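You operate a simulated robot arm through the tools that you are given. There is no shell and no other tool. Be economical: measure what you need, move in short steps, check, and stop when the job is done.

You are at the controls of a simulated robot arm. One attempt, no reset.

Task
Swap the sealer's burnt bar for the spare one.
Fine: switch off first and on again after the swap; the spare is the beige bar; the burnt bar goes on the free rail of the white stand.

The check looks at the end state, three seconds after you hand in, the way a careful person would. Anything else that was tipped, shoved, dropped, spilled or broken makes it a failure.

Robot
A 6-joint arm with a four-finger gripper on a trunk, on a base that drives. Base frame: it is fixed to the floor where the robot stands at the start and does not move with it; the origin is under the middle of the robot, x ahead of it, y to its left, z up. Lengths are in m, angles in degrees, forces in N, time in s.
Its first joint turns from -166.0 to 166.0 degrees. Places, roughly: back rail of the white stand [1, -0.6, 0.9]; sealer [0.7, -0.2, 1]; sealer dial [0.6, 0, 1]; sealer lever [0.7, -0.5, 1.2]; sealer switch [0.7, 0, 1]. Payload 3.67 kg.
The TCP is the grasp point between the finger pads, 0.028 m short of the fingertips. In the tool frame z runs along the fingers and y along their closing line. The gripper opens to 0.112 m. The gripper's body begins 0.073 m behind the TCP.
Orientation is that of the tool frame in the base frame, as a unit quaternion [w, x, y, z]. With the fingers straight down and closing along the base's y, the tool's x points along the base's -x, its y along +y and its z along -z.

Tools
- The arm moves only by the tool nudge_tool. Its argument "steps" is a list of rows, each an object of numbers (a shift or turn left out is 0, a gripper value left out holds the last): "x", "y", "z": the shift along the tool's x, y, z in m; "wx", "wy", "wz": the turn, a rotation vector about the tool's x, y, z in degrees; "jaw": the gripper command, from -1 (shut) to 1 (fully open), values between in proportion. In form: [{"x": .., "y": .., "z": .., "wx": .., "wy": .., "wz": .., "jaw": ..}, ...]. A call has 1 to 12 rows; each row is the pose to reach, as a shift and turn from the pose commanded when the call began, along the tool's axes at that moment. Each row takes 0.2 s and may step no farther than 0.05 m and 8.6 degrees from the row before; otherwise, or with a gripper value out of range, the whole call is refused. A pose out of reach is approached as far as the arm can. The call stops where the force on the tool passes 50 N (or 10 N more than at its start, if that is more) or the arm is blocked; 0.2 s more then pass. The fingers move at their own pace and stop on an object; they squeeze with about 32 N. The grip force told is the motor's: it shows also when the fingers shut on nothing. Time passes only in rows, and 0.2 s behind the last, so rows that repeat a pose let the fingers close. It gives the time, the measured TCP pose, the force on the tool (base axes), the opening and the grip force at its end, in the units of the frame above (readings bear some noise), with the torque about the TCP (base axes, N m) and any sound that the robot's microphone picked up.
- Cameras (640 x 400 px; columns grow to the right, rows downward): "scene" is now at [0.1013, 0.1703, 1.3446]; the picture's right is [-0.47, -0.88, 0.00], its down [-0.35, 0.19, -0.92] and it looks along [0.81, -0.43, -0.40] (base axes); focal length 260 px, centre (320, 200). "wrist" rides on the gripper at [0.06, -0.018, -0.104] in the tool frame; the picture's right is [0.29, 0.96, 0.00], its down [-0.80, 0.24, -0.55] and it looks along [-0.53, 0.16, 0.83] (tool axes); focal length 234 px, centre (320, 200). There is no depth. A picture from a camera that has moved, and an enlarged one, comes with that camera's place and axes in the base frame and with its lens.
- snapshot(camera): a new picture of that camera. It takes no simulated time.
- base_move(legs): drives the robot by 1 to 6 legs, each [ahead, left, turn to the left] in m, m and degrees, along the robot's own axes; the way and the turn of a leg run together, so that a leg with both is an arc; at most 1.5 m and 180 degrees a leg. The arm and the cameras ride along, it lands a little off, and it stops where it bumps. It gives what a move gives.
- head_to(pan, tilt): turns the head with the scene camera to pan (to the left, within 143 degrees either way) and tilt (down, from -29 to 69), counted from straight ahead of the robot. It gives what a move gives.
- inspect(camera, box): a new picture of the part [left, top, right, bottom] of that camera's present view, enlarged. It takes no simulated time.
- sign_off(): hands the job in; it is judged then, once.

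Work in short steps. Places have to be worked out from the pictures, the camera data and where the tool is seen: move nearer, look again, correct. Check each grasp and each placing, and mend what went wrong. You have 120 turns and 82 pictures in all, those below and enlarged ones among them. Open the gripper and draw the arm clear of the work before you hand the job in, unless the task says otherwise; then end with one line.

The tools are called after ">>>" as a command line: name --argument value ..., lists and objects as JSON in quotes. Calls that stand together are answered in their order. nudge_tool: Moves the arm, as the interface text tells. Its arguments: {"type":"object","properties":{"steps":{"type":"array","items":{"type":"object","properties":{"x":{"type":"number"},"y":{"type":"number"},"z":{"type":"number"},"wx":{"type":"number"},"wy":{"type":"number"},"wz":{"type":"number"},"jaw":{"type":"number"}}}}},"required":["steps"]} The other tools are called the same way: base_move (legs) drives the base; head_to (pan, tilt) turns the head that bears the scene camera; snapshot (camera) takes a picture; inspect (camera, box) takes an enlarged picture of a part of a camera's view; sign_off () hands the job in.

At the start:

```text
time_s: 0.0
ee_pos: [0.6181, -0.0833, 1.3114]
tcp_rot: [0.0, -0.001, 1.0, 0.0]
force: [-0.4, 0.9, -0.2]
torque: [0.0, -0.01, 0.01]
grip_width: 0.1119
grasp_force: 0.1
robot x, y, heading: [-0.0009, -0.0052, 0.1]
head pan, tilt: [-28.3, 23.7]
```

scene: 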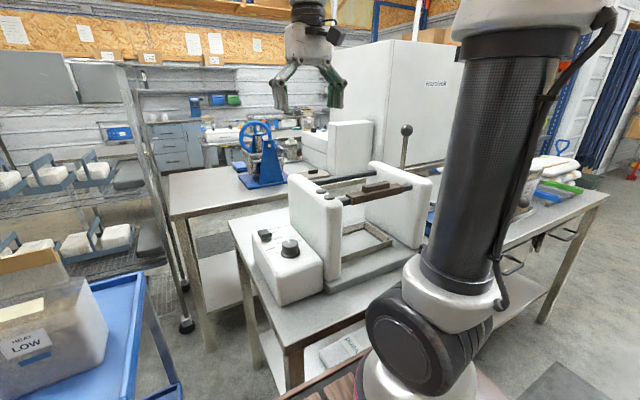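
wrist: 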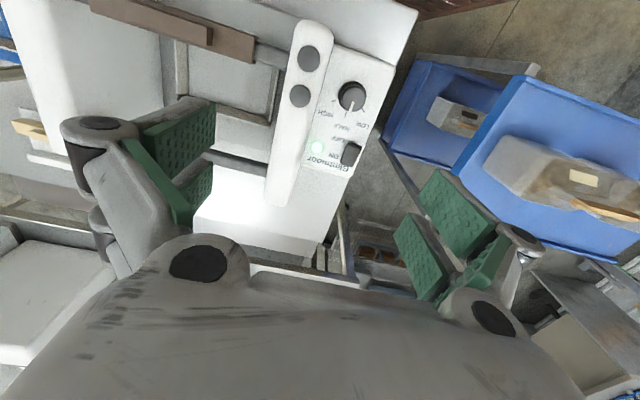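

I'll look closer at the sealer from the scene camera and from the wrist before moving.

>>> inspect --camera "scene" --box '[230, 100, 470, 310]'

>>> inspect --camera "wrist" --box '[0, 0, 420, 262]'

```text
1.90 times, centred on (350, 205) of scene
camera zoom: at [0.1013, 0.1703, 1.3446], right [-0.47, -0.88, 0.0], down [-0.35, 0.19, -0.92], along [0.81, -0.43, -0.4], focal length 495 px, centre (263, 190)
```

zoom: 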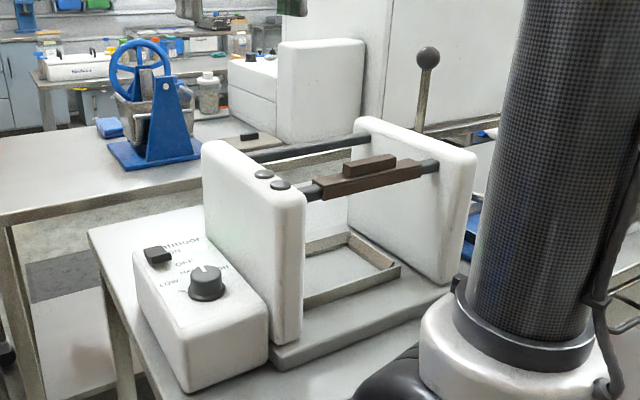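

```text
1.52 times, centred on (210, 131) of wrist
camera zoom: at [0.5587, -0.1009, 1.4157], right [-0.29, 0.96, 0.0], down [0.8, 0.24, 0.55], along [0.53, 0.16, -0.83], focal length 357 px, centre (488, 305)
```

zoom: 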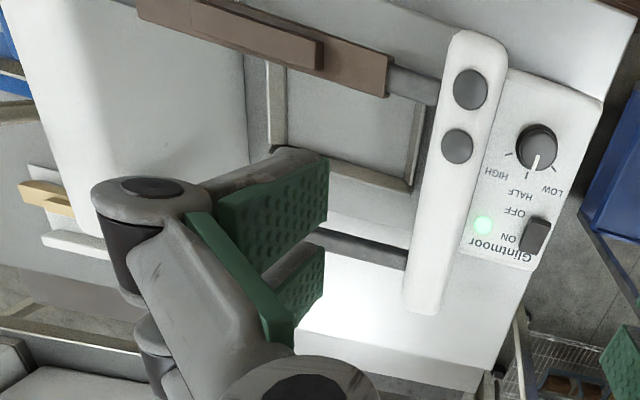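

The sealer has two uprights, a brown (burnt) bar on the near rail, a lever behind the right upright, and the switch reads ON. I move the hand right and up to view the stand with the wrist camera.

>>> nudge_tool --steps '[{"z": -0.04}, {"y": -0.04, "z": -0.06}, {"y": -0.09, "z": -0.06}, {"y": -0.14, "z": -0.06}, {"y": -0.19, "z": -0.06}, {"y": -0.24, "z": -0.06}, {"y": -0.29, "z": -0.06}, {"y": -0.34, "z": -0.06}]'

>>> snapshot --camera "wrist"

>>> snapshot --camera "scene"

```text
time_s: 1.8
ee_pos: [0.6189, -0.4239, 1.3722]
tcp_rot: [0.001, 0.0, 1.0, 0.0]
force: [0.0, 0.4, 1.5]
torque: [-0.08, -0.04, 0.02]
grip_width: 0.1119
grasp_force: 0.0
robot x, y, heading: [-0.0011, -0.0036, 0.1]
head pan, tilt: [-28.3, 23.7]
```

```text
77 pictures are left
camera wrist: at [0.5578, -0.441, 1.4765], right [-0.29, 0.96, 0.0], down [0.8, 0.24, 0.56], along [0.53, 0.16, -0.83], focal length 234 px, centre (320, 200)
```

wrist: 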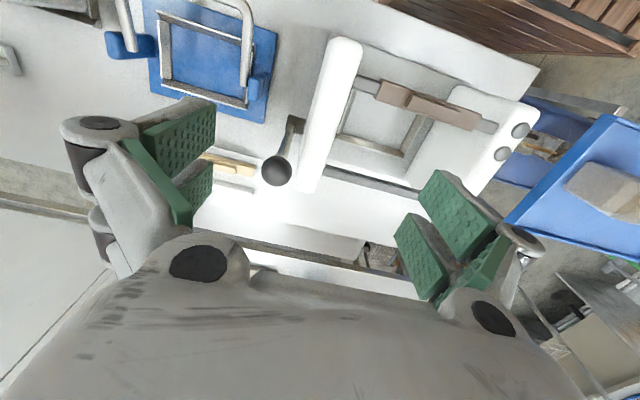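

```text
76 pictures are left
camera scene: at [0.1009, 0.171, 1.3446], right [-0.47, -0.88, 0.0], down [-0.35, 0.19, -0.92], along [0.81, -0.43, -0.4], focal length 260 px, centre (320, 200)
```

scene: 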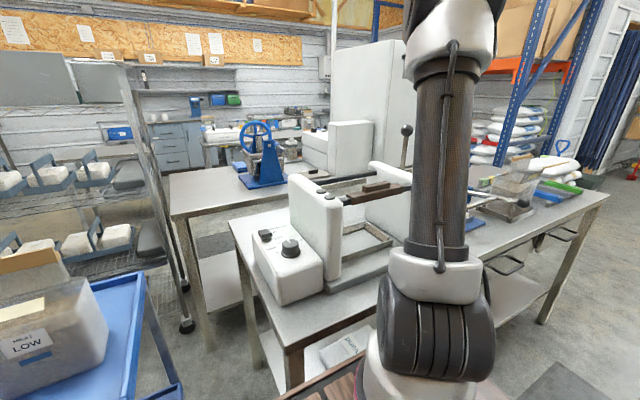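

The stand with the beige bar shows behind the lever, partly hidden. I zoom in there.

>>> inspect --camera "wrist" --box '[180, 20, 540, 250]'

```text
1.74 times, centred on (360, 135) of wrist
camera zoom: at [0.5578, -0.441, 1.4765], right [-0.29, 0.96, 0.0], down [0.8, 0.24, 0.56], along [0.53, 0.16, -0.83], focal length 407 px, centre (250, 313)
```

zoom: 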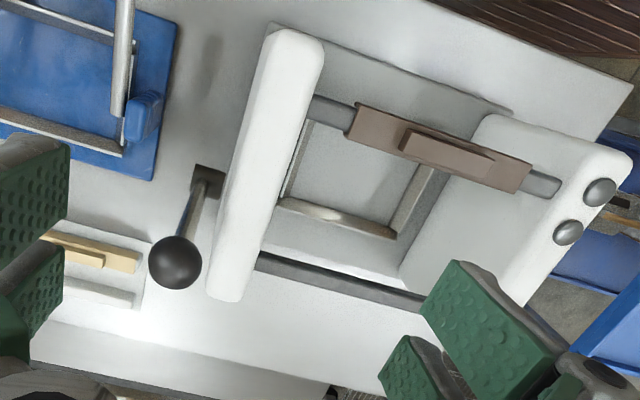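

Looking closer at the bar, its rail, the upright and the lever from the scene camera.

>>> inspect --camera "scene" --box '[280, 150, 440, 250]'

>>> inspect --camera "scene" --box '[240, 215, 320, 265]'

```text
4.00 times, centred on (360, 200) of scene
camera zoom: at [0.1009, 0.171, 1.3446], right [-0.47, -0.88, 0.0], down [-0.35, 0.19, -0.92], along [0.81, -0.43, -0.4], focal length 1040 px, centre (160, 200)
```

zoom: 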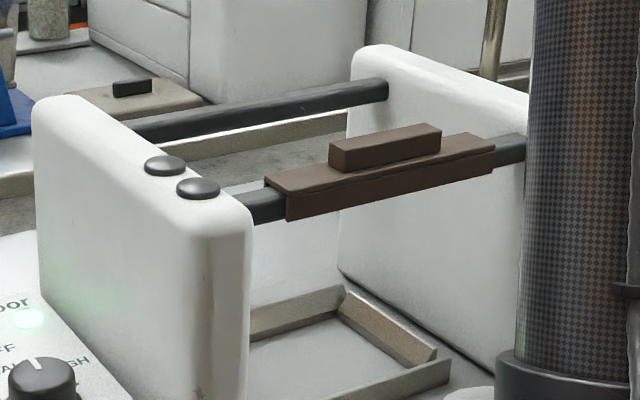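

```text
8.00 times, centred on (280, 240) of scene
camera zoom: at [0.1009, 0.171, 1.3446], right [-0.47, -0.88, 0.0], down [-0.35, 0.19, -0.92], along [0.81, -0.43, -0.4], focal length 2079 px, centre (640, -120)
```

zoom: 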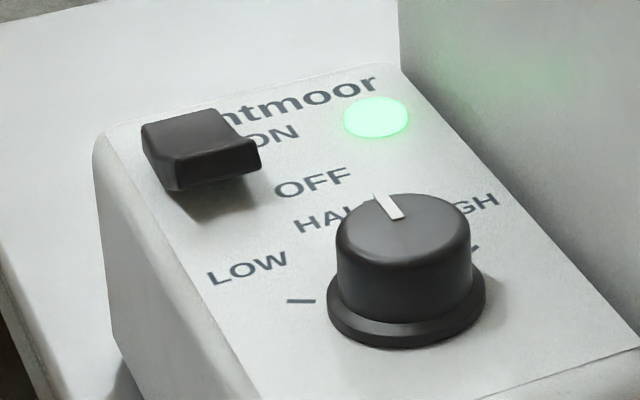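

The burnt bar is a channel resting over the front rail with a grip block on top, and the rocker's ON end is pressed. I move back over the switch and turn the hand 90° so the fingers close along x and the camera looks right.

>>> nudge_tool --steps '[{"y": 0.037, "wz": 7.5}, {"y": 0.074, "wz": 15}, {"y": 0.11, "wz": 22.5}, {"y": 0.147, "wz": 30, "x": -0.01}, {"y": 0.184, "wz": 37.5, "x": -0.02}, {"y": 0.22, "wz": 45, "x": -0.03}, {"y": 0.257, "wz": 52.5, "x": -0.04}, {"y": 0.294, "wz": 60, "x": -0.05}, {"y": 0.33, "wz": 67.5, "x": -0.06}, {"y": 0.367, "wz": 75, "x": -0.06}, {"y": 0.404, "wz": 82.5, "x": -0.07}, {"y": 0.439, "wz": 90, "x": -0.075, "jaw": -1}]'

>>> snapshot --camera "wrist"

```text
time_s: 4.4
ee_pos: [0.6945, 0.016, 1.3691]
tcp_rot: [0.0, 0.707, 0.707, 0.0]
force: [0.4, -0.7, -0.9]
torque: [0.06, 0.01, -0.05]
grip_width: 0.0399
grasp_force: 6.5
robot x, y, heading: [0.0024, 0.0021, 0.3]
head pan, tilt: [-28.3, 23.7]
```

```text
72 pictures are left
camera wrist: at [0.6757, 0.0766, 1.4745], right [0.96, 0.29, 0.0], down [0.24, -0.8, 0.55], along [0.16, -0.53, -0.83], focal length 234 px, centre (320, 200)
```

wrist: 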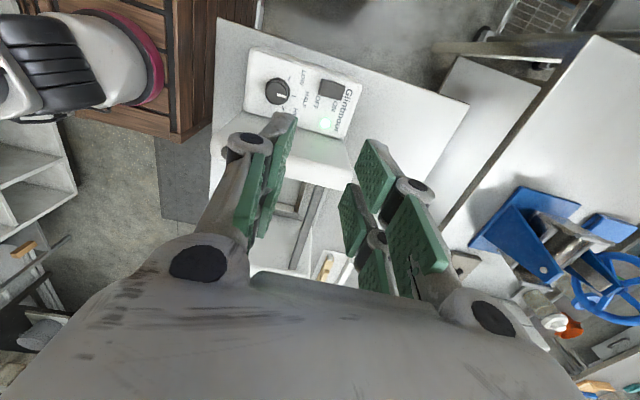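

Switch triangulates to about (0.717, 0.013, 0.975). I descend above it to z≈1.12 with fingers shut and look again.

>>> nudge_tool --steps '[{"z": 0.05, "jaw": -1}, {"z": 0.1}, {"z": 0.15}, {"z": 0.2}, {"z": 0.24}, {"z": 0.26}]'

>>> snapshot --camera "wrist"

>>> inspect --camera "scene" --box '[220, 170, 348, 250]'

```text
time_s: 5.8
ee_pos: [0.6936, 0.0144, 1.1105]
tcp_rot: [-0.001, 0.707, 0.707, -0.001]
force: [-0.3, 0.3, -0.2]
torque: [0.01, 0.0, 0.0]
grip_width: 0.0
grasp_force: 32.1
robot x, y, heading: [0.0028, 0.0005, -0.1]
head pan, tilt: [-28.3, 23.7]
```

```text
71 pictures are left
camera wrist: at [0.6751, 0.0753, 1.2157], right [0.96, 0.29, 0.0], down [0.24, -0.8, 0.55], along [0.16, -0.53, -0.83], focal length 234 px, centre (320, 200)
```

wrist: 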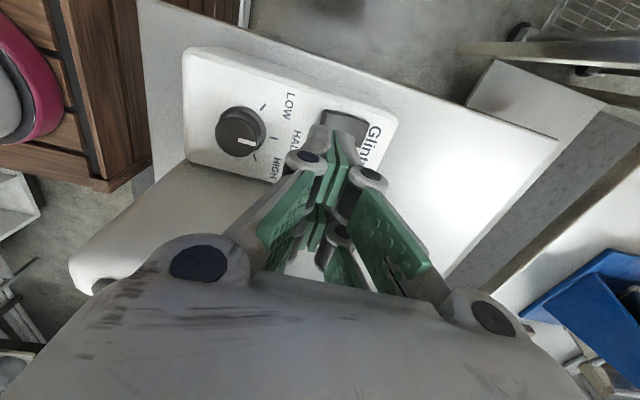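

```text
5.00 times, centred on (284, 210) of scene
camera zoom: at [0.1012, 0.1703, 1.3446], right [-0.47, -0.88, 0.0], down [-0.35, 0.19, -0.92], along [0.81, -0.43, -0.4], focal length 1299 px, centre (500, 150)
```

zoom: 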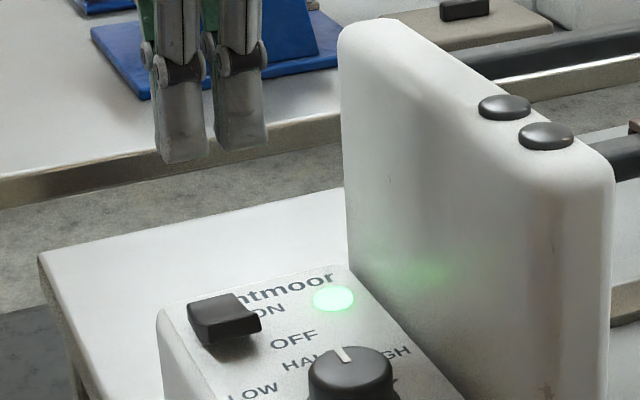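

Rocker spans x≈0.70–0.74 at y≈0.014, near (OFF) end raised. I go to x≈0.705 and press down gently with the shut fingertips.

>>> nudge_tool --steps '[{"y": 0.011, "z": 0.04}, {"y": 0.011, "z": 0.08}, {"y": 0.011, "z": 0.09}, {"y": 0.011, "z": 0.095}, {"y": 0.011, "z": 0.1}, {"y": 0.011, "z": 0.104}, {"y": 0.011, "z": 0.108}]'

>>> inspect --camera "scene" --box '[220, 190, 348, 270]'

```text
time_s: 7.4
ee_pos: [0.705, 0.0161, 1.0019]
tcp_rot: [0.0, 0.707, 0.707, 0.0]
force: [-0.6, 0.3, -0.1]
torque: [-0.01, 0.02, -0.02]
grip_width: 0.0001
grasp_force: 31.5
robot x, y, heading: [0.0003, -0.0016, 0.1]
head pan, tilt: [-28.3, 23.7]
```

```text
5.00 times, centred on (284, 230) of scene
camera zoom: at [0.1013, 0.1703, 1.3446], right [-0.47, -0.88, 0.0], down [-0.35, 0.19, -0.92], along [0.81, -0.43, -0.4], focal length 1299 px, centre (500, 50)
```

zoom: 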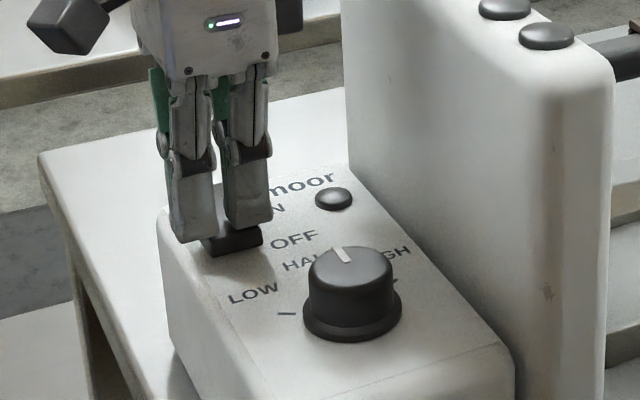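

The lamp is out: switched off. I rise and go toward the bar, looking with the wrist camera.

>>> nudge_tool --steps '[{"z": -0.05}, {"z": -0.1}, {"z": -0.15}, {"z": -0.2}, {"z": -0.25}, {"z": -0.3, "x": -0.03, "y": -0.02}, {"z": -0.31, "x": -0.07, "y": -0.04, "jaw": 0.2}, {"z": -0.31, "x": -0.11, "y": -0.06}, {"z": -0.31, "x": -0.15, "y": -0.08}, {"z": -0.31, "x": -0.19, "y": -0.1}, {"z": -0.31, "x": -0.23, "y": -0.12}]'

>>> snapshot --camera "wrist"

>>> inspect --camera "scene" --box '[220, 150, 412, 270]'

```text
refused: row 6 steps farther than a row can; nothing moved
```

```text
68 pictures are left
camera wrist: at [0.6867, 0.0763, 1.1072], right [0.96, 0.29, 0.0], down [0.24, -0.8, 0.55], along [0.16, -0.53, -0.83], focal length 234 px, centre (320, 200)
```

wrist: 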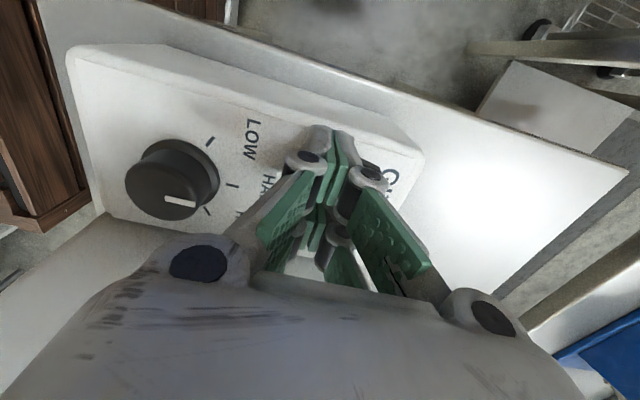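

```text
3.33 times, centred on (316, 210) of scene
camera zoom: at [0.1013, 0.1703, 1.3446], right [-0.47, -0.88, 0.0], down [-0.35, 0.19, -0.92], along [0.81, -0.43, -0.4], focal length 866 px, centre (333, 167)
```

zoom: 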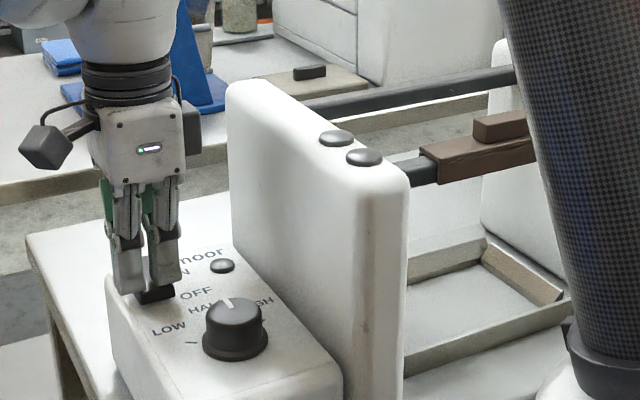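

One row stepped slightly too far; the same path with smaller steps.

>>> nudge_tool --steps '[{"z": -0.045}, {"z": -0.09}, {"z": -0.135}, {"z": -0.18}, {"z": -0.225}, {"z": -0.26}, {"z": -0.27, "x": -0.04, "y": -0.02, "jaw": 0.2}, {"z": -0.27, "x": -0.08, "y": -0.04}, {"z": -0.27, "x": -0.12, "y": -0.06}, {"z": -0.27, "x": -0.16, "y": -0.08}, {"z": -0.27, "x": -0.2, "y": -0.1}, {"z": -0.27, "x": -0.24, "y": -0.12}]'

>>> snapshot --camera "wrist"

>>> inspect --camera "scene" --box '[220, 150, 412, 270]'

```text
time_s: 10.0
ee_pos: [0.5859, -0.2235, 1.2724]
tcp_rot: [0.0, 0.707, 0.707, 0.0]
force: [-0.5, -0.4, 0.4]
torque: [-0.04, 0.0, 0.02]
grip_width: 0.0671
grasp_force: 0.0
robot x, y, heading: [0.0001, -0.0027, 0.3]
head pan, tilt: [-28.3, 23.7]
```

```text
66 pictures are left
camera wrist: at [0.5673, -0.1632, 1.3775], right [0.96, 0.29, 0.0], down [0.24, -0.8, 0.55], along [0.16, -0.53, -0.83], focal length 234 px, centre (320, 200)
```

wrist: 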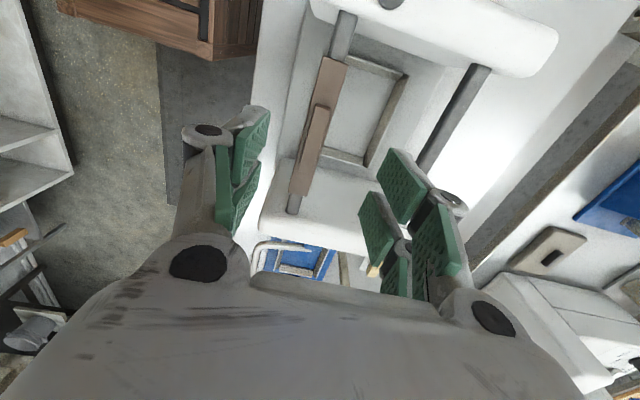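

```text
3.33 times, centred on (316, 210) of scene
camera zoom: at [0.1013, 0.1705, 1.3446], right [-0.47, -0.88, 0.0], down [-0.35, 0.19, -0.92], along [0.81, -0.43, -0.4], focal length 866 px, centre (333, 167)
```

zoom: 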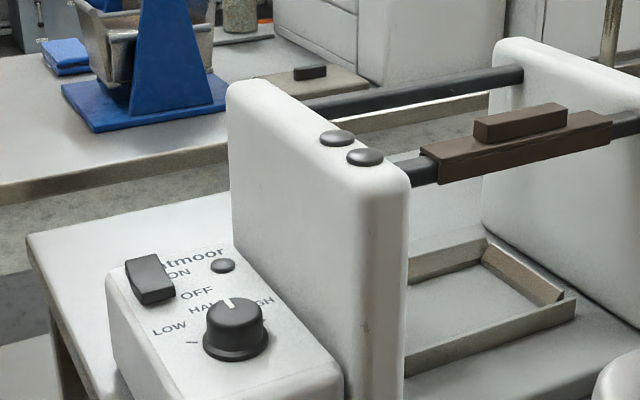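

Switch stays off. I zoom on the bar's grip block for exact placement.

>>> inspect --camera "wrist" --box '[240, 0, 496, 160]'

>>> inspect --camera "wrist" --box '[240, 120, 496, 280]'

```text
2.50 times, centred on (368, 80) of wrist
camera zoom: at [0.5673, -0.1632, 1.3775], right [0.96, 0.29, 0.0], down [0.24, -0.8, 0.55], along [0.16, -0.53, -0.83], focal length 585 px, centre (200, 500)
```

zoom: 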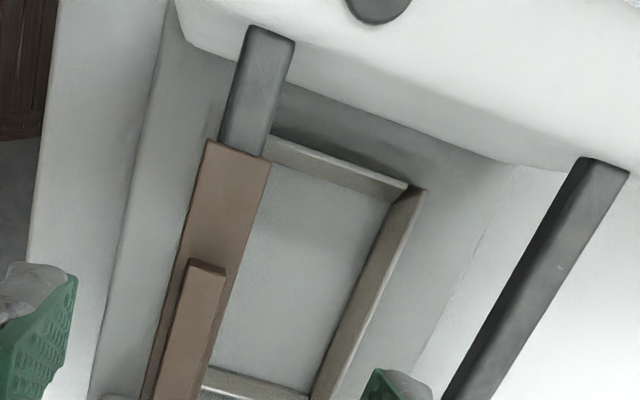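

```text
2.50 times, centred on (368, 200) of wrist
camera zoom: at [0.5673, -0.1632, 1.3775], right [0.96, 0.29, 0.0], down [0.24, -0.8, 0.55], along [0.16, -0.53, -0.83], focal length 585 px, centre (200, 200)
```

zoom: 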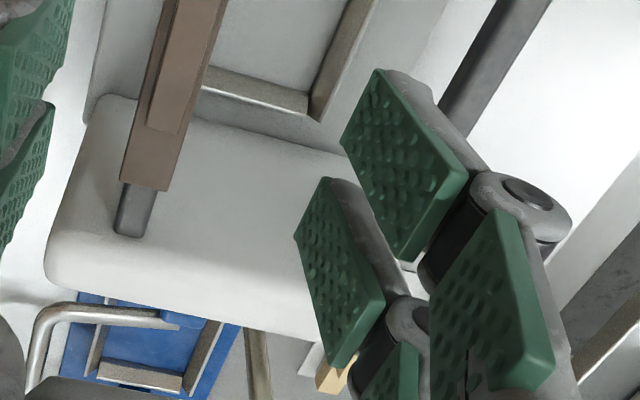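

Block is about at x≈0.59, y from -0.22 to -0.31, top z≈1.10. I move over its middle and descend to z≈1.135, then check.

>>> nudge_tool --steps '[{"x": -0.04, "y": 0.004}, {"x": -0.04, "y": 0.004, "z": 0.045}, {"x": -0.04, "y": 0.004, "z": 0.09}, {"x": -0.04, "y": 0.004, "z": 0.12}, {"x": -0.04, "y": 0.004, "z": 0.138}]'

>>> inspect --camera "wrist" --box '[180, 0, 500, 200]'

>>> inspect --camera "scene" --box '[312, 130, 440, 210]'

```text
time_s: 11.2
ee_pos: [0.5878, -0.2631, 1.1348]
tcp_rot: [0.001, 0.707, 0.707, 0.001]
force: [-0.6, 0.1, -0.8]
torque: [-0.01, -0.01, 0.04]
grip_width: 0.0672
grasp_force: 0.1
robot x, y, heading: [0.0012, -0.0006, -0.1]
head pan, tilt: [-28.3, 23.7]
```

```text
2.00 times, centred on (340, 100) of wrist
camera zoom: at [0.5693, -0.2029, 1.2396], right [0.96, 0.29, 0.0], down [0.24, -0.8, 0.55], along [0.16, -0.53, -0.83], focal length 468 px, centre (280, 400)
```

zoom: 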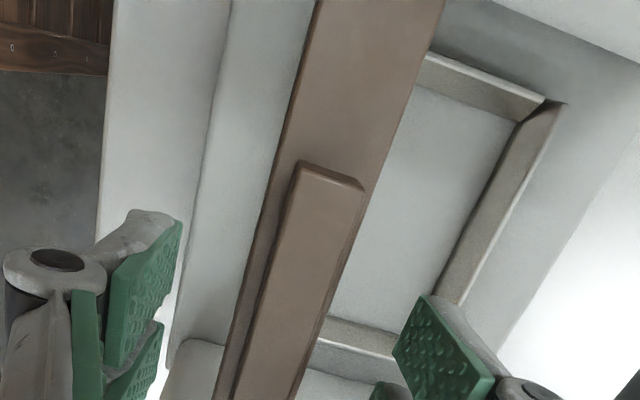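

```text
5.00 times, centred on (376, 170) of scene
camera zoom: at [0.1012, 0.1703, 1.3446], right [-0.47, -0.88, 0.0], down [-0.35, 0.19, -0.92], along [0.81, -0.43, -0.4], focal length 1299 px, centre (40, 350)
```

zoom: 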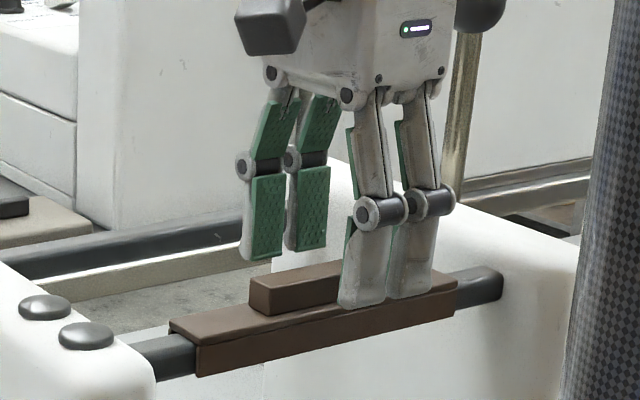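

Fingers straddle the block. I lower 18 mm and look.

>>> nudge_tool --steps '[{"z": 0.009}, {"z": 0.018}]'

>>> inspect --camera "scene" --box '[330, 150, 426, 210]'

```text
time_s: 11.8
ee_pos: [0.5895, -0.263, 1.1165]
tcp_rot: [0.0, 0.707, 0.707, 0.0]
force: [1.2, -0.6, -0.6]
torque: [-0.01, -0.03, 0.02]
grip_width: 0.0674
grasp_force: 0.1
robot x, y, heading: [-0.0005, -0.0029, -0.1]
head pan, tilt: [-28.3, 23.7]
```

```text
6.67 times, centred on (378, 180) of scene
camera zoom: at [0.1012, 0.1703, 1.3446], right [-0.47, -0.88, 0.0], down [-0.35, 0.19, -0.92], along [0.81, -0.43, -0.4], focal length 1733 px, centre (-67, 333)
```

zoom: 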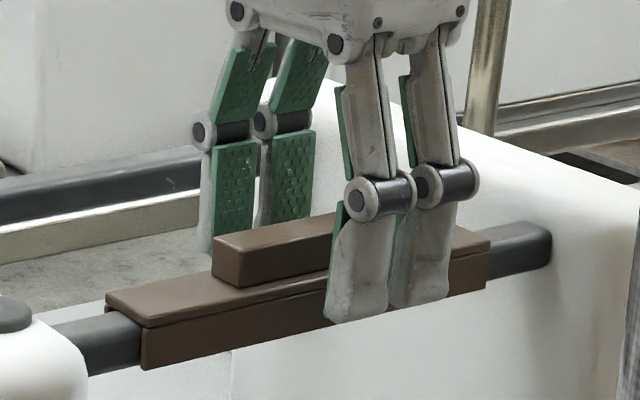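

The near fingertip may be alongside the channel rather than the block; I rise 9 mm and close, then check width and view.

>>> nudge_tool --steps '[{"z": -0.009}, {"z": -0.009, "jaw": -0.5}, {"z": -0.009, "jaw": -0.5}]'

>>> inspect --camera "scene" --box '[330, 150, 426, 210]'

```text
time_s: 12.6
ee_pos: [0.5894, -0.2627, 1.1258]
tcp_rot: [0.0, 0.707, 0.707, 0.0]
force: [-0.6, 0.0, 2.9]
torque: [0.01, 0.05, -0.01]
grip_width: 0.0282
grasp_force: 0.4
robot x, y, heading: [-0.0026, -0.0016, -0.1]
head pan, tilt: [-28.3, 23.7]
```

```text
6.67 times, centred on (378, 180) of scene
camera zoom: at [0.1012, 0.1703, 1.3446], right [-0.47, -0.88, 0.0], down [-0.35, 0.19, -0.92], along [0.81, -0.43, -0.4], focal length 1733 px, centre (-67, 333)
```

zoom: 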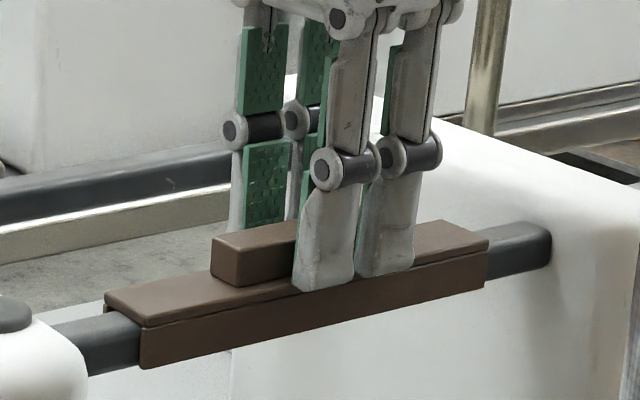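

Fingers now sit around the block just above the channel top. Closing fully.

>>> nudge_tool --steps '[{"jaw": -1}, {"jaw": -1}, {"jaw": -1}]'

>>> inspect --camera "scene" --box '[330, 150, 426, 210]'

```text
time_s: 13.4
ee_pos: [0.5884, -0.2635, 1.1267]
tcp_rot: [0.001, 0.707, 0.707, 0.0]
force: [-3.1, -0.6, 10.3]
torque: [0.03, 0.09, 0.07]
grip_width: 0.0174
grasp_force: 32.0
robot x, y, heading: [0.0033, 0.0035, 0.1]
head pan, tilt: [-28.3, 23.7]
```

```text
6.67 times, centred on (378, 180) of scene
camera zoom: at [0.1009, 0.1704, 1.3446], right [-0.47, -0.88, 0.0], down [-0.35, 0.19, -0.92], along [0.81, -0.43, -0.4], focal length 1733 px, centre (-67, 333)
```

zoom: 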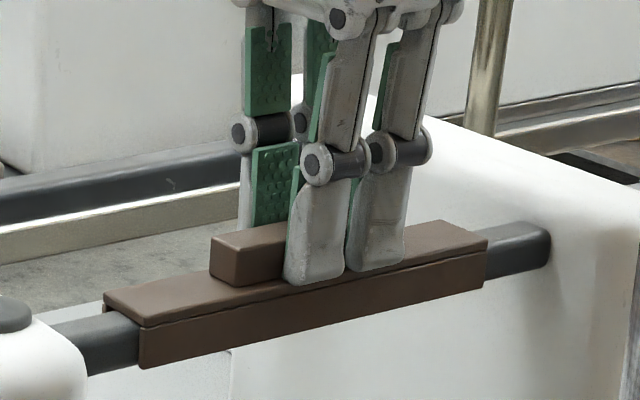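

Block gripped (17 mm, 32 N), tips resting on the channel. I lift gently 40 mm and check for resistance.

>>> nudge_tool --steps '[{"z": -0.005}, {"z": -0.015}, {"z": -0.03}, {"z": -0.045}, {"z": -0.06}]'

>>> inspect --camera "scene" --box '[290, 120, 450, 220]'

```text
time_s: 14.6
ee_pos: [0.5893, -0.2639, 1.1865]
tcp_rot: [0.0, 0.707, 0.707, 0.0]
force: [0.7, -0.7, -0.1]
torque: [0.03, 0.05, -0.01]
grip_width: 0.0
grasp_force: 32.1
robot x, y, heading: [-0.0033, 0.0003, 0.2]
head pan, tilt: [-28.3, 23.7]
```

```text
4.00 times, centred on (370, 170) of scene
camera zoom: at [0.1014, 0.1702, 1.3446], right [-0.47, -0.88, 0.0], down [-0.35, 0.19, -0.92], along [0.81, -0.43, -0.4], focal length 1040 px, centre (120, 320)
```

zoom: 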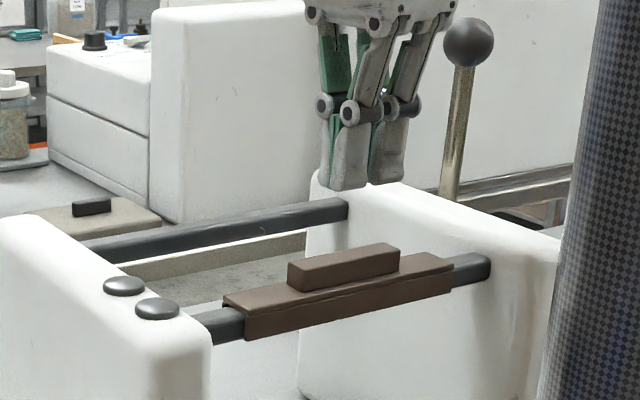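

The bar did not come: the grip slipped, so it's probably locked by the lever. I raise the hand and study the lever.

>>> nudge_tool --steps '[{"z": -0.04}, {"z": -0.08, "jaw": 0}, {"z": -0.12}, {"z": -0.16}, {"z": -0.2}]'

>>> snapshot --camera "wrist"

>>> inspect --camera "scene" --box '[360, 110, 456, 170]'

```text
time_s: 15.8
ee_pos: [0.5888, -0.2656, 1.385]
tcp_rot: [0.0, 0.708, 0.707, 0.001]
force: [1.3, 0.1, -0.2]
torque: [0.0, 0.04, 0.01]
grip_width: 0.0563
grasp_force: 0.0
robot x, y, heading: [0.0011, 0.0001, -0.3]
head pan, tilt: [-28.3, 23.7]
```

```text
56 pictures are left
camera wrist: at [0.5706, -0.2038, 1.4905], right [0.96, 0.29, 0.0], down [0.24, -0.8, 0.55], along [0.16, -0.53, -0.83], focal length 234 px, centre (320, 200)
```

wrist: 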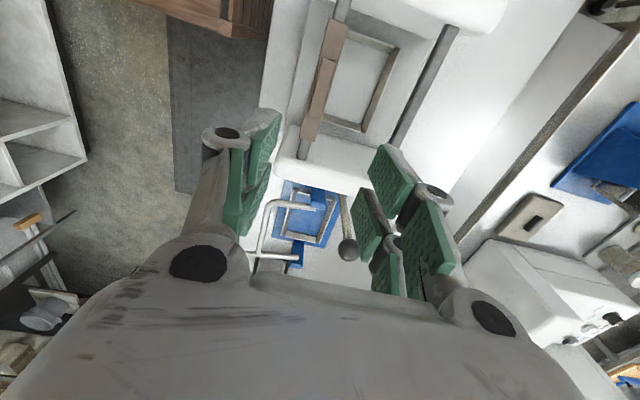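

```text
6.67 times, centred on (408, 140) of scene
camera zoom: at [0.1014, 0.1702, 1.3446], right [-0.47, -0.88, 0.0], down [-0.35, 0.19, -0.92], along [0.81, -0.43, -0.4], focal length 1733 px, centre (-267, 600)
```

zoom: 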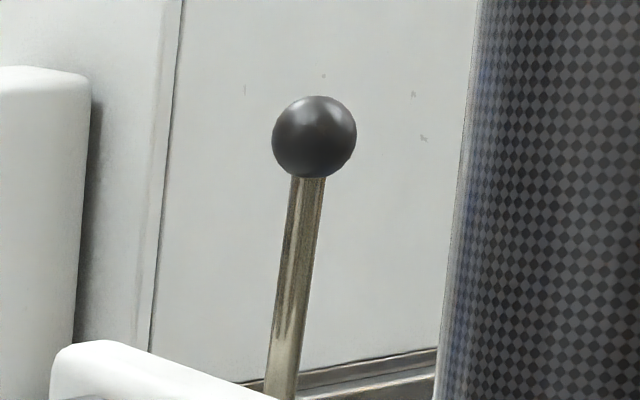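

I bring the camera nearer to the lever (knob ≈ (0.70, -0.456, 1.22)) from above to see its base.

>>> nudge_tool --steps '[{"x": -0.04, "y": 0.01}, {"x": -0.08, "y": 0.02}, {"x": -0.12, "y": 0.03}, {"x": -0.16, "y": 0.03}, {"x": -0.2, "y": 0.03}]'

>>> snapshot --camera "wrist"

```text
time_s: 17.0
ee_pos: [0.6194, -0.4654, 1.3855]
tcp_rot: [0.001, 0.708, 0.707, 0.001]
force: [-0.3, 0.8, 1.1]
torque: [-0.1, -0.08, -0.02]
grip_width: 0.056
grasp_force: 0.1
robot x, y, heading: [0.0005, -0.0003, 0.0]
head pan, tilt: [-28.3, 23.7]
```

```text
54 pictures are left
camera wrist: at [0.6004, -0.4045, 1.4901], right [0.96, 0.29, 0.0], down [0.24, -0.8, 0.56], along [0.16, -0.53, -0.83], focal length 234 px, centre (320, 200)
```

wrist: 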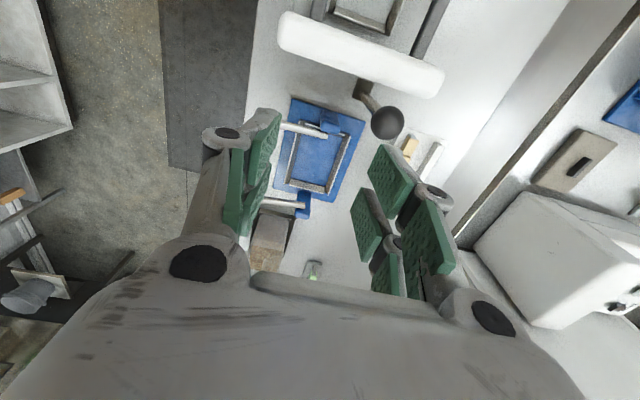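

>>> inspect --camera "wrist" --box '[320, 50, 464, 140]'

```text
4.44 times, centred on (392, 95) of wrist
camera zoom: at [0.6004, -0.4045, 1.4901], right [0.96, 0.29, 0.0], down [0.24, -0.8, 0.56], along [0.16, -0.53, -0.83], focal length 1041 px, centre (0, 667)
```

zoom: 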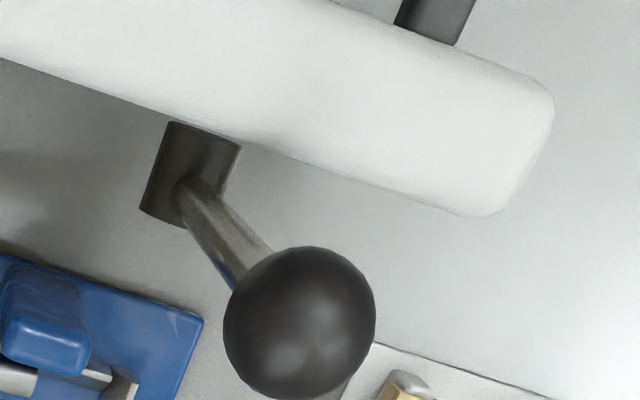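

The lever has a hub on the upright's outer face with axis along y, so it swings in x. I cage the knob between the fingers from above: first go over it.

>>> nudge_tool --steps '[{"y": 0.04, "x": 0.01, "jaw": 0.2}, {"y": 0.077, "x": 0.012}, {"y": 0.077, "x": 0.012, "z": 0.04}, {"y": 0.077, "x": 0.012, "z": 0.08}, {"y": 0.077, "x": 0.012, "z": 0.1}]'

>>> inspect --camera "scene" --box '[344, 70, 472, 150]'

>>> inspect --camera "wrist" --box '[220, 40, 476, 200]'

```text
time_s: 18.2
ee_pos: [0.6953, -0.4523, 1.285]
tcp_rot: [0.0, 0.707, 0.707, 0.0]
force: [-0.1, -0.9, 0.0]
torque: [-0.02, -0.01, 0.01]
grip_width: 0.0673
grasp_force: 0.1
out of reach, approached as far as the arm can: row 1, 2
robot x, y, heading: [-0.0025, 0.0015, -0.0]
head pan, tilt: [-28.3, 23.7]
```

```text
5.00 times, centred on (408, 110) of scene
camera zoom: at [0.1012, 0.1703, 1.3446], right [-0.47, -0.88, 0.0], down [-0.35, 0.19, -0.92], along [0.81, -0.43, -0.4], focal length 1299 px, centre (-120, 650)
```

zoom: 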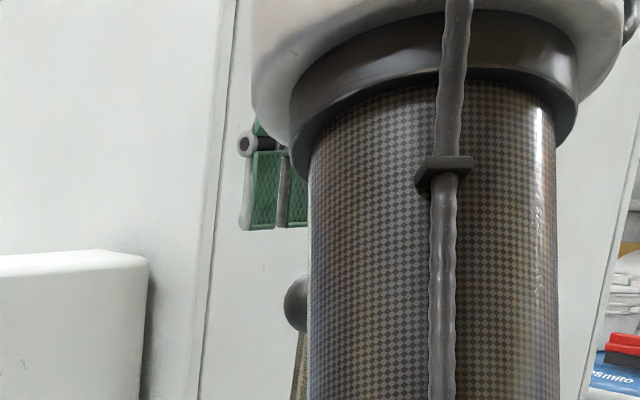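

```text
2.50 times, centred on (348, 120) of wrist
camera zoom: at [0.6773, -0.3926, 1.3897], right [0.96, 0.29, 0.0], down [0.24, -0.8, 0.55], along [0.16, -0.53, -0.83], focal length 585 px, centre (250, 400)
```

zoom: 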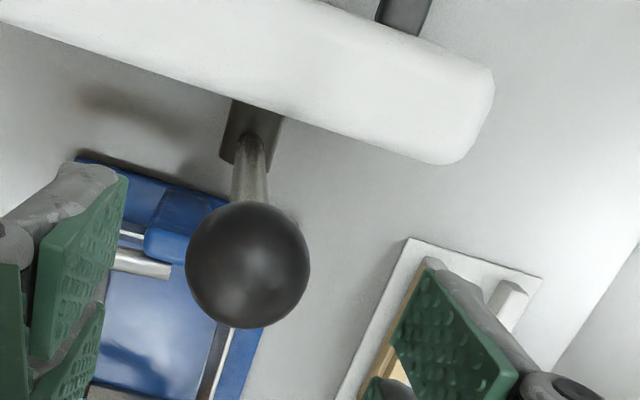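

Knob is centered between fingers at (0.695,-0.454,1.22). I descend around it and narrow the jaw loosely, then pull 10 mm toward the robot to feel.

>>> nudge_tool --steps '[{"z": 0.03}, {"z": 0.06}, {"z": 0.062, "jaw": -0.2}, {"z": 0.062}, {"z": 0.062, "y": -0.006}, {"z": 0.062, "y": -0.012}]'

>>> inspect --camera "wrist" --box '[220, 40, 476, 200]'

```text
time_s: 19.6
ee_pos: [0.6849, -0.4522, 1.2225]
tcp_rot: [0.0, 0.707, 0.707, 0.001]
force: [2.7, -0.4, 0.1]
torque: [-0.04, 0.01, 0.0]
grip_width: 0.0459
grasp_force: 0.8
robot x, y, heading: [0.0002, -0.0023, -0.1]
head pan, tilt: [-28.3, 23.7]
```

```text
2.50 times, centred on (348, 120) of wrist
camera zoom: at [0.6667, -0.3915, 1.3277], right [0.96, 0.29, 0.0], down [0.24, -0.8, 0.55], along [0.16, -0.53, -0.83], focal length 585 px, centre (250, 400)
```

zoom: 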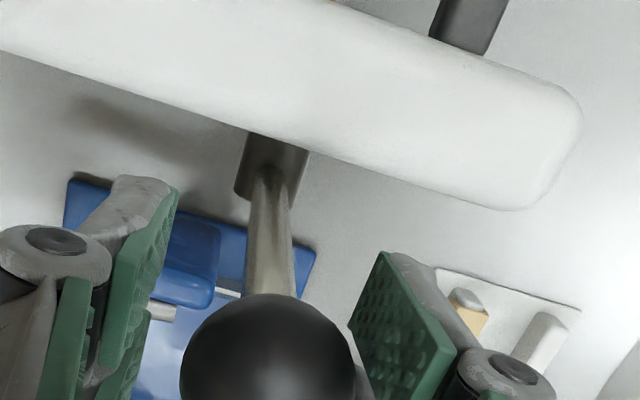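

Touching the knob with 3 N. I pull 12 mm more.

>>> nudge_tool --steps '[{"y": -0.006}, {"y": -0.012}]'

>>> inspect --camera "wrist" --box '[220, 40, 476, 200]'

```text
time_s: 20.2
ee_pos: [0.6733, -0.4519, 1.2242]
tcp_rot: [-0.001, 0.707, 0.708, 0.0]
force: [1.5, 0.6, 0.9]
torque: [-0.03, -0.02, 0.0]
grip_width: 0.0456
grasp_force: 0.6
robot x, y, heading: [0.0021, 0.0007, -0.1]
head pan, tilt: [-28.3, 23.7]
```

```text
2.50 times, centred on (348, 120) of wrist
camera zoom: at [0.6541, -0.3917, 1.3283], right [0.96, 0.29, 0.0], down [0.24, -0.8, 0.55], along [0.16, -0.53, -0.83], focal length 585 px, centre (250, 400)
```

zoom: 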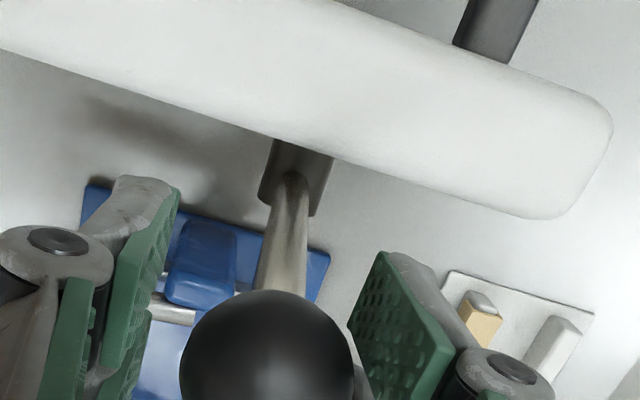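

The lever swings freely toward the robot. I continue along the arc to about 30°.

>>> nudge_tool --steps '[{"y": -0.02, "z": 0.004}, {"y": -0.04, "z": 0.009}, {"y": -0.06, "z": 0.016}, {"y": -0.078, "z": 0.026}]'

>>> snapshot --camera "wrist"

```text
time_s: 21.2
ee_pos: [0.593, -0.4524, 1.1973]
tcp_rot: [0.0, 0.707, 0.707, 0.0]
force: [-0.3, -8.3, 1.9]
torque: [-0.27, -0.16, -0.18]
grip_width: 0.0449
grasp_force: 0.1
robot x, y, heading: [0.003, -0.0038, 0.1]
head pan, tilt: [-28.3, 23.7]
```

```text
48 pictures are left
camera wrist: at [0.5749, -0.3923, 1.3022], right [0.96, 0.29, 0.0], down [0.24, -0.8, 0.55], along [0.16, -0.53, -0.83], focal length 234 px, centre (320, 200)
```

wrist: 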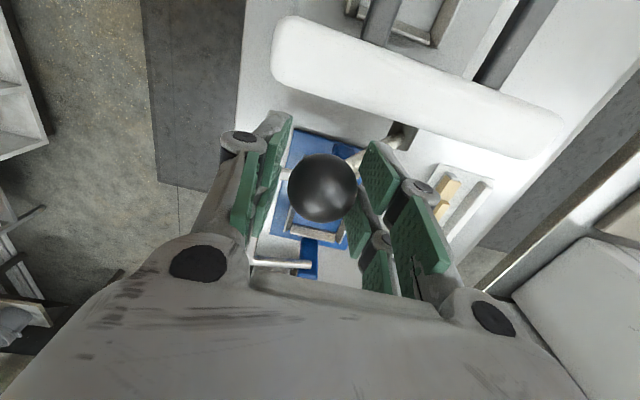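

Lever at ~30°, a mild side force. I go on to ~50° with a small shift away from the upright.

>>> nudge_tool --steps '[{"y": -0.014, "z": 0.009, "x": -0.003}, {"y": -0.028, "z": 0.02, "x": -0.003}, {"y": -0.04, "z": 0.032, "x": -0.003}, {"y": -0.05, "z": 0.043, "x": -0.003}]'

>>> snapshot --camera "wrist"

```text
time_s: 22.2
ee_pos: [0.5434, -0.454, 1.1548]
tcp_rot: [0.0, 0.707, 0.707, 0.001]
force: [0.3, -6.2, 6.6]
torque: [-0.11, -1.07, -0.1]
grip_width: 0.0463
grasp_force: 1.1
robot x, y, heading: [-0.003, -0.0001, -0.1]
head pan, tilt: [-28.3, 23.7]
```

```text
47 pictures are left
camera wrist: at [0.5257, -0.3943, 1.2591], right [0.96, 0.29, 0.0], down [0.24, -0.8, 0.56], along [0.16, -0.53, -0.83], focal length 234 px, centre (320, 200)
```

wrist: 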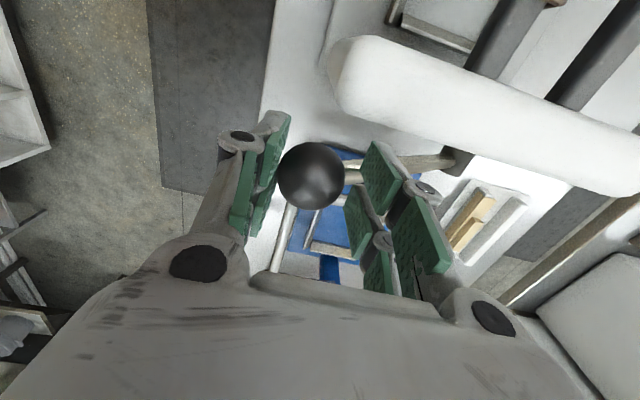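

Lever is at about 54°. I continue further to find its end stop.

>>> nudge_tool --steps '[{"y": -0.008, "z": 0.012}, {"y": -0.015, "z": 0.025}, {"y": -0.02, "z": 0.036}]'

>>> snapshot --camera "wrist"

>>> snapshot --camera "scene"

```text
time_s: 22.7
ee_pos: [0.5355, -0.4535, 1.1436]
tcp_rot: [0.008, 0.707, 0.707, 0.002]
force: [-9.4, 12.6, 12.3]
torque: [0.7, -1.22, 0.28]
grip_width: 0.0463
grasp_force: 45.0
robot x, y, heading: [-0.0036, 0.0002, 0.3]
head pan, tilt: [-28.3, 23.7]
stopped in row 2: the force on the tool passed its limit at 57 N (the readings are from after the stop); the commanded pose is now the measured one
```

```text
46 pictures are left
camera wrist: at [0.5154, -0.3934, 1.2474], right [0.96, 0.29, 0.01], down [0.23, -0.79, 0.56], along [0.17, -0.54, -0.83], focal length 234 px, centre (320, 200)
```

wrist: 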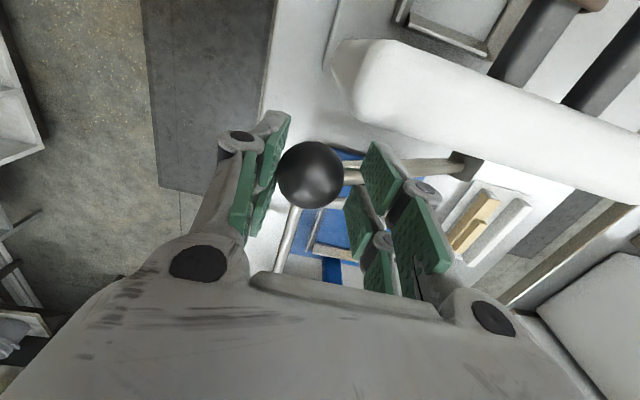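

```text
45 pictures are left
camera scene: at [0.1005, 0.1714, 1.3446], right [-0.47, -0.88, 0.0], down [-0.35, 0.19, -0.92], along [0.81, -0.43, -0.4], focal length 260 px, centre (320, 200)
```

scene: 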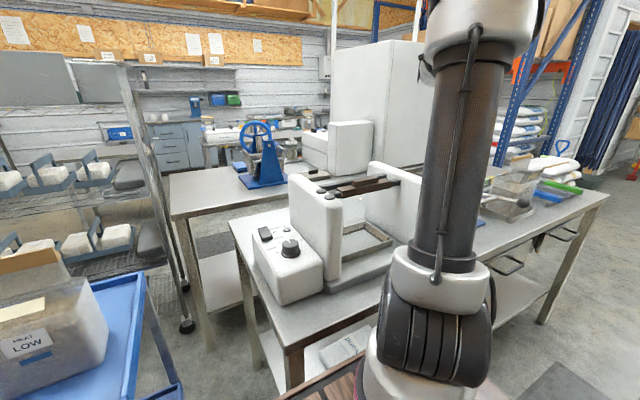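

The lever hit its end at ~57°. I check the bar.

>>> inspect --camera "scene" --box '[280, 140, 440, 240]'

```text
4.00 times, centred on (360, 190) of scene
camera zoom: at [0.1005, 0.1714, 1.3446], right [-0.47, -0.88, 0.0], down [-0.35, 0.19, -0.92], along [0.81, -0.43, -0.4], focal length 1040 px, centre (160, 240)
```

zoom: 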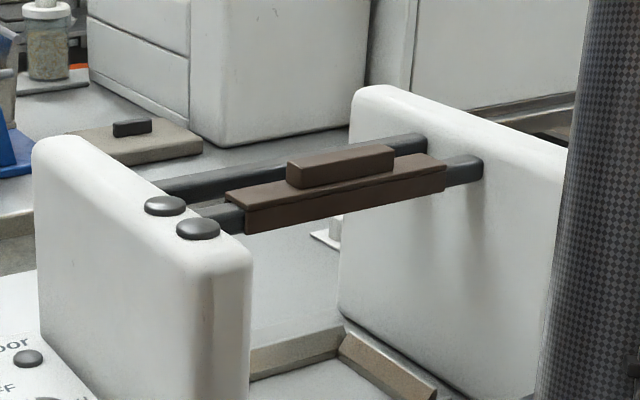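

Pulling the lever slid the front rail (with bar) rearward to close the jaws — it's the clamp, not a latch in that direction. I return the lever to upright and a bit beyond to feel whether it goes further back.

>>> nudge_tool --steps '[{"y": 0.012, "z": -0.008}, {"y": 0.03, "z": -0.022}, {"y": 0.05, "z": -0.04}, {"y": 0.068, "z": -0.052}, {"y": 0.098, "z": -0.066}, {"y": 0.13, "z": -0.074}, {"y": 0.15, "z": -0.076}, {"y": 0.164, "z": -0.077}]'

>>> snapshot --camera "wrist"

>>> inspect --camera "scene" --box '[280, 140, 440, 240]'

```text
time_s: 23.7
ee_pos: [0.5981, -0.4543, 1.1819]
tcp_rot: [0.003, 0.706, 0.708, 0.004]
force: [3.6, -7.6, -15.2]
torque: [-0.19, 0.68, -0.08]
grip_width: 0.0559
grasp_force: 44.4
robot x, y, heading: [0.0023, 0.001, -0.2]
head pan, tilt: [-28.3, 23.7]
stopped in row 4: the force on the tool passed its limit at 58 N (the readings are from after the stop); the commanded pose is now the measured one
```

```text
43 pictures are left
camera wrist: at [0.5791, -0.3947, 1.2865], right [0.96, 0.29, 0.01], down [0.24, -0.8, 0.55], along [0.17, -0.53, -0.83], focal length 234 px, centre (320, 200)
```

wrist: 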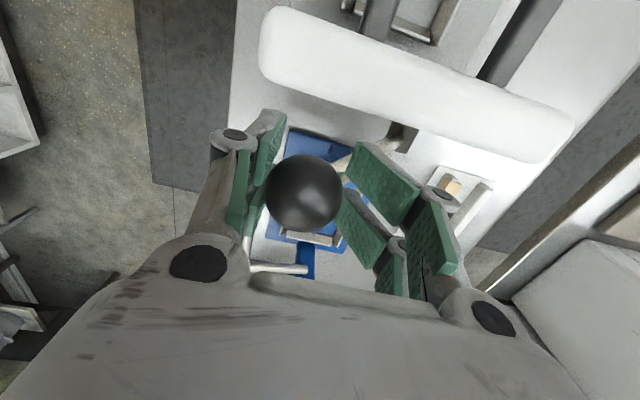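

```text
4.00 times, centred on (360, 190) of scene
camera zoom: at [0.1025, 0.1695, 1.3447], right [-0.47, -0.88, 0.0], down [-0.35, 0.19, -0.92], along [0.81, -0.43, -0.4], focal length 1040 px, centre (160, 240)
```

zoom: 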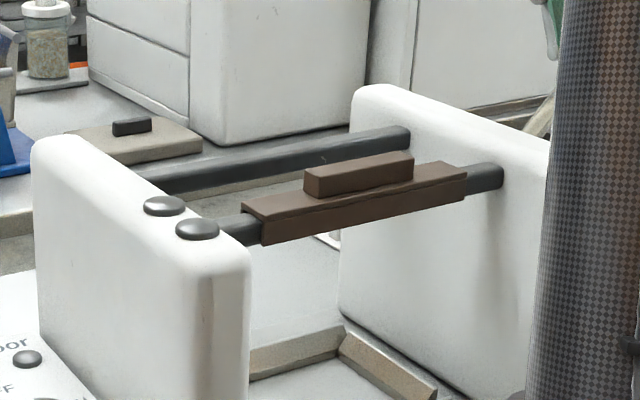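

The far finger wedged on the inclined shaft. I open the jaw fully, rise slightly, then push the knob back with the near finger only.

>>> nudge_tool --steps '[{"jaw": 1}, {"jaw": 1}, {"jaw": 1, "z": -0.02}, {"z": -0.025, "y": 0.02}, {"z": -0.025, "y": 0.045}]'

>>> snapshot --camera "wrist"

```text
time_s: 24.2
ee_pos: [0.5973, -0.4538, 1.1757]
tcp_rot: [-0.005, 0.707, 0.707, 0.003]
force: [3.2, -12.0, -34.2]
torque: [-0.01, 2.78, -0.36]
grip_width: 0.1029
grasp_force: 0.0
robot x, y, heading: [-0.0036, -0.0025, -0.1]
head pan, tilt: [-28.3, 23.7]
stopped in row 2: the force on the tool passed its limit at 56 N (the readings are from after the stop); the commanded pose is now the measured one
```

```text
41 pictures are left
camera wrist: at [0.5793, -0.3956, 1.281], right [0.96, 0.29, 0.0], down [0.24, -0.8, 0.54], along [0.16, -0.52, -0.84], focal length 234 px, centre (320, 200)
```

wrist: 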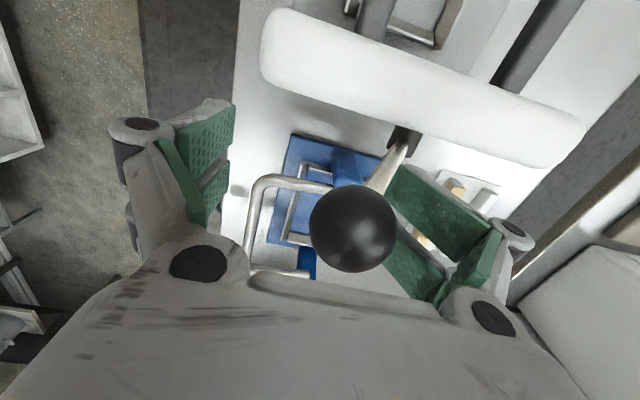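

The far finger presses the shaft from beneath. Moving the hand +x takes it off the shaft; then the near finger will push the knob.

>>> nudge_tool --steps '[{"y": 0.012}, {"y": 0.025}, {"y": 0.04}]'

>>> snapshot --camera "wrist"

```text
time_s: 25.0
ee_pos: [0.6374, -0.4515, 1.1817]
tcp_rot: [-0.001, 0.707, 0.707, 0.005]
force: [0.3, -0.2, -0.1]
torque: [-0.05, -0.07, -0.02]
grip_width: 0.1129
grasp_force: 0.0
robot x, y, heading: [-0.0012, -0.0013, 0.0]
head pan, tilt: [-28.3, 23.7]
```

```text
40 pictures are left
camera wrist: at [0.6181, -0.3919, 1.2864], right [0.96, 0.29, 0.01], down [0.24, -0.8, 0.55], along [0.17, -0.53, -0.83], focal length 234 px, centre (320, 200)
```

wrist: 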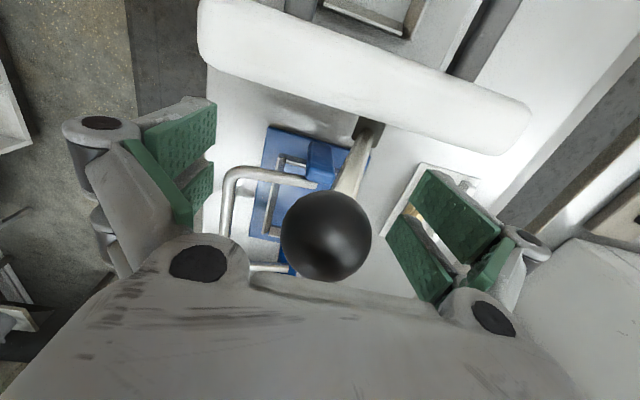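

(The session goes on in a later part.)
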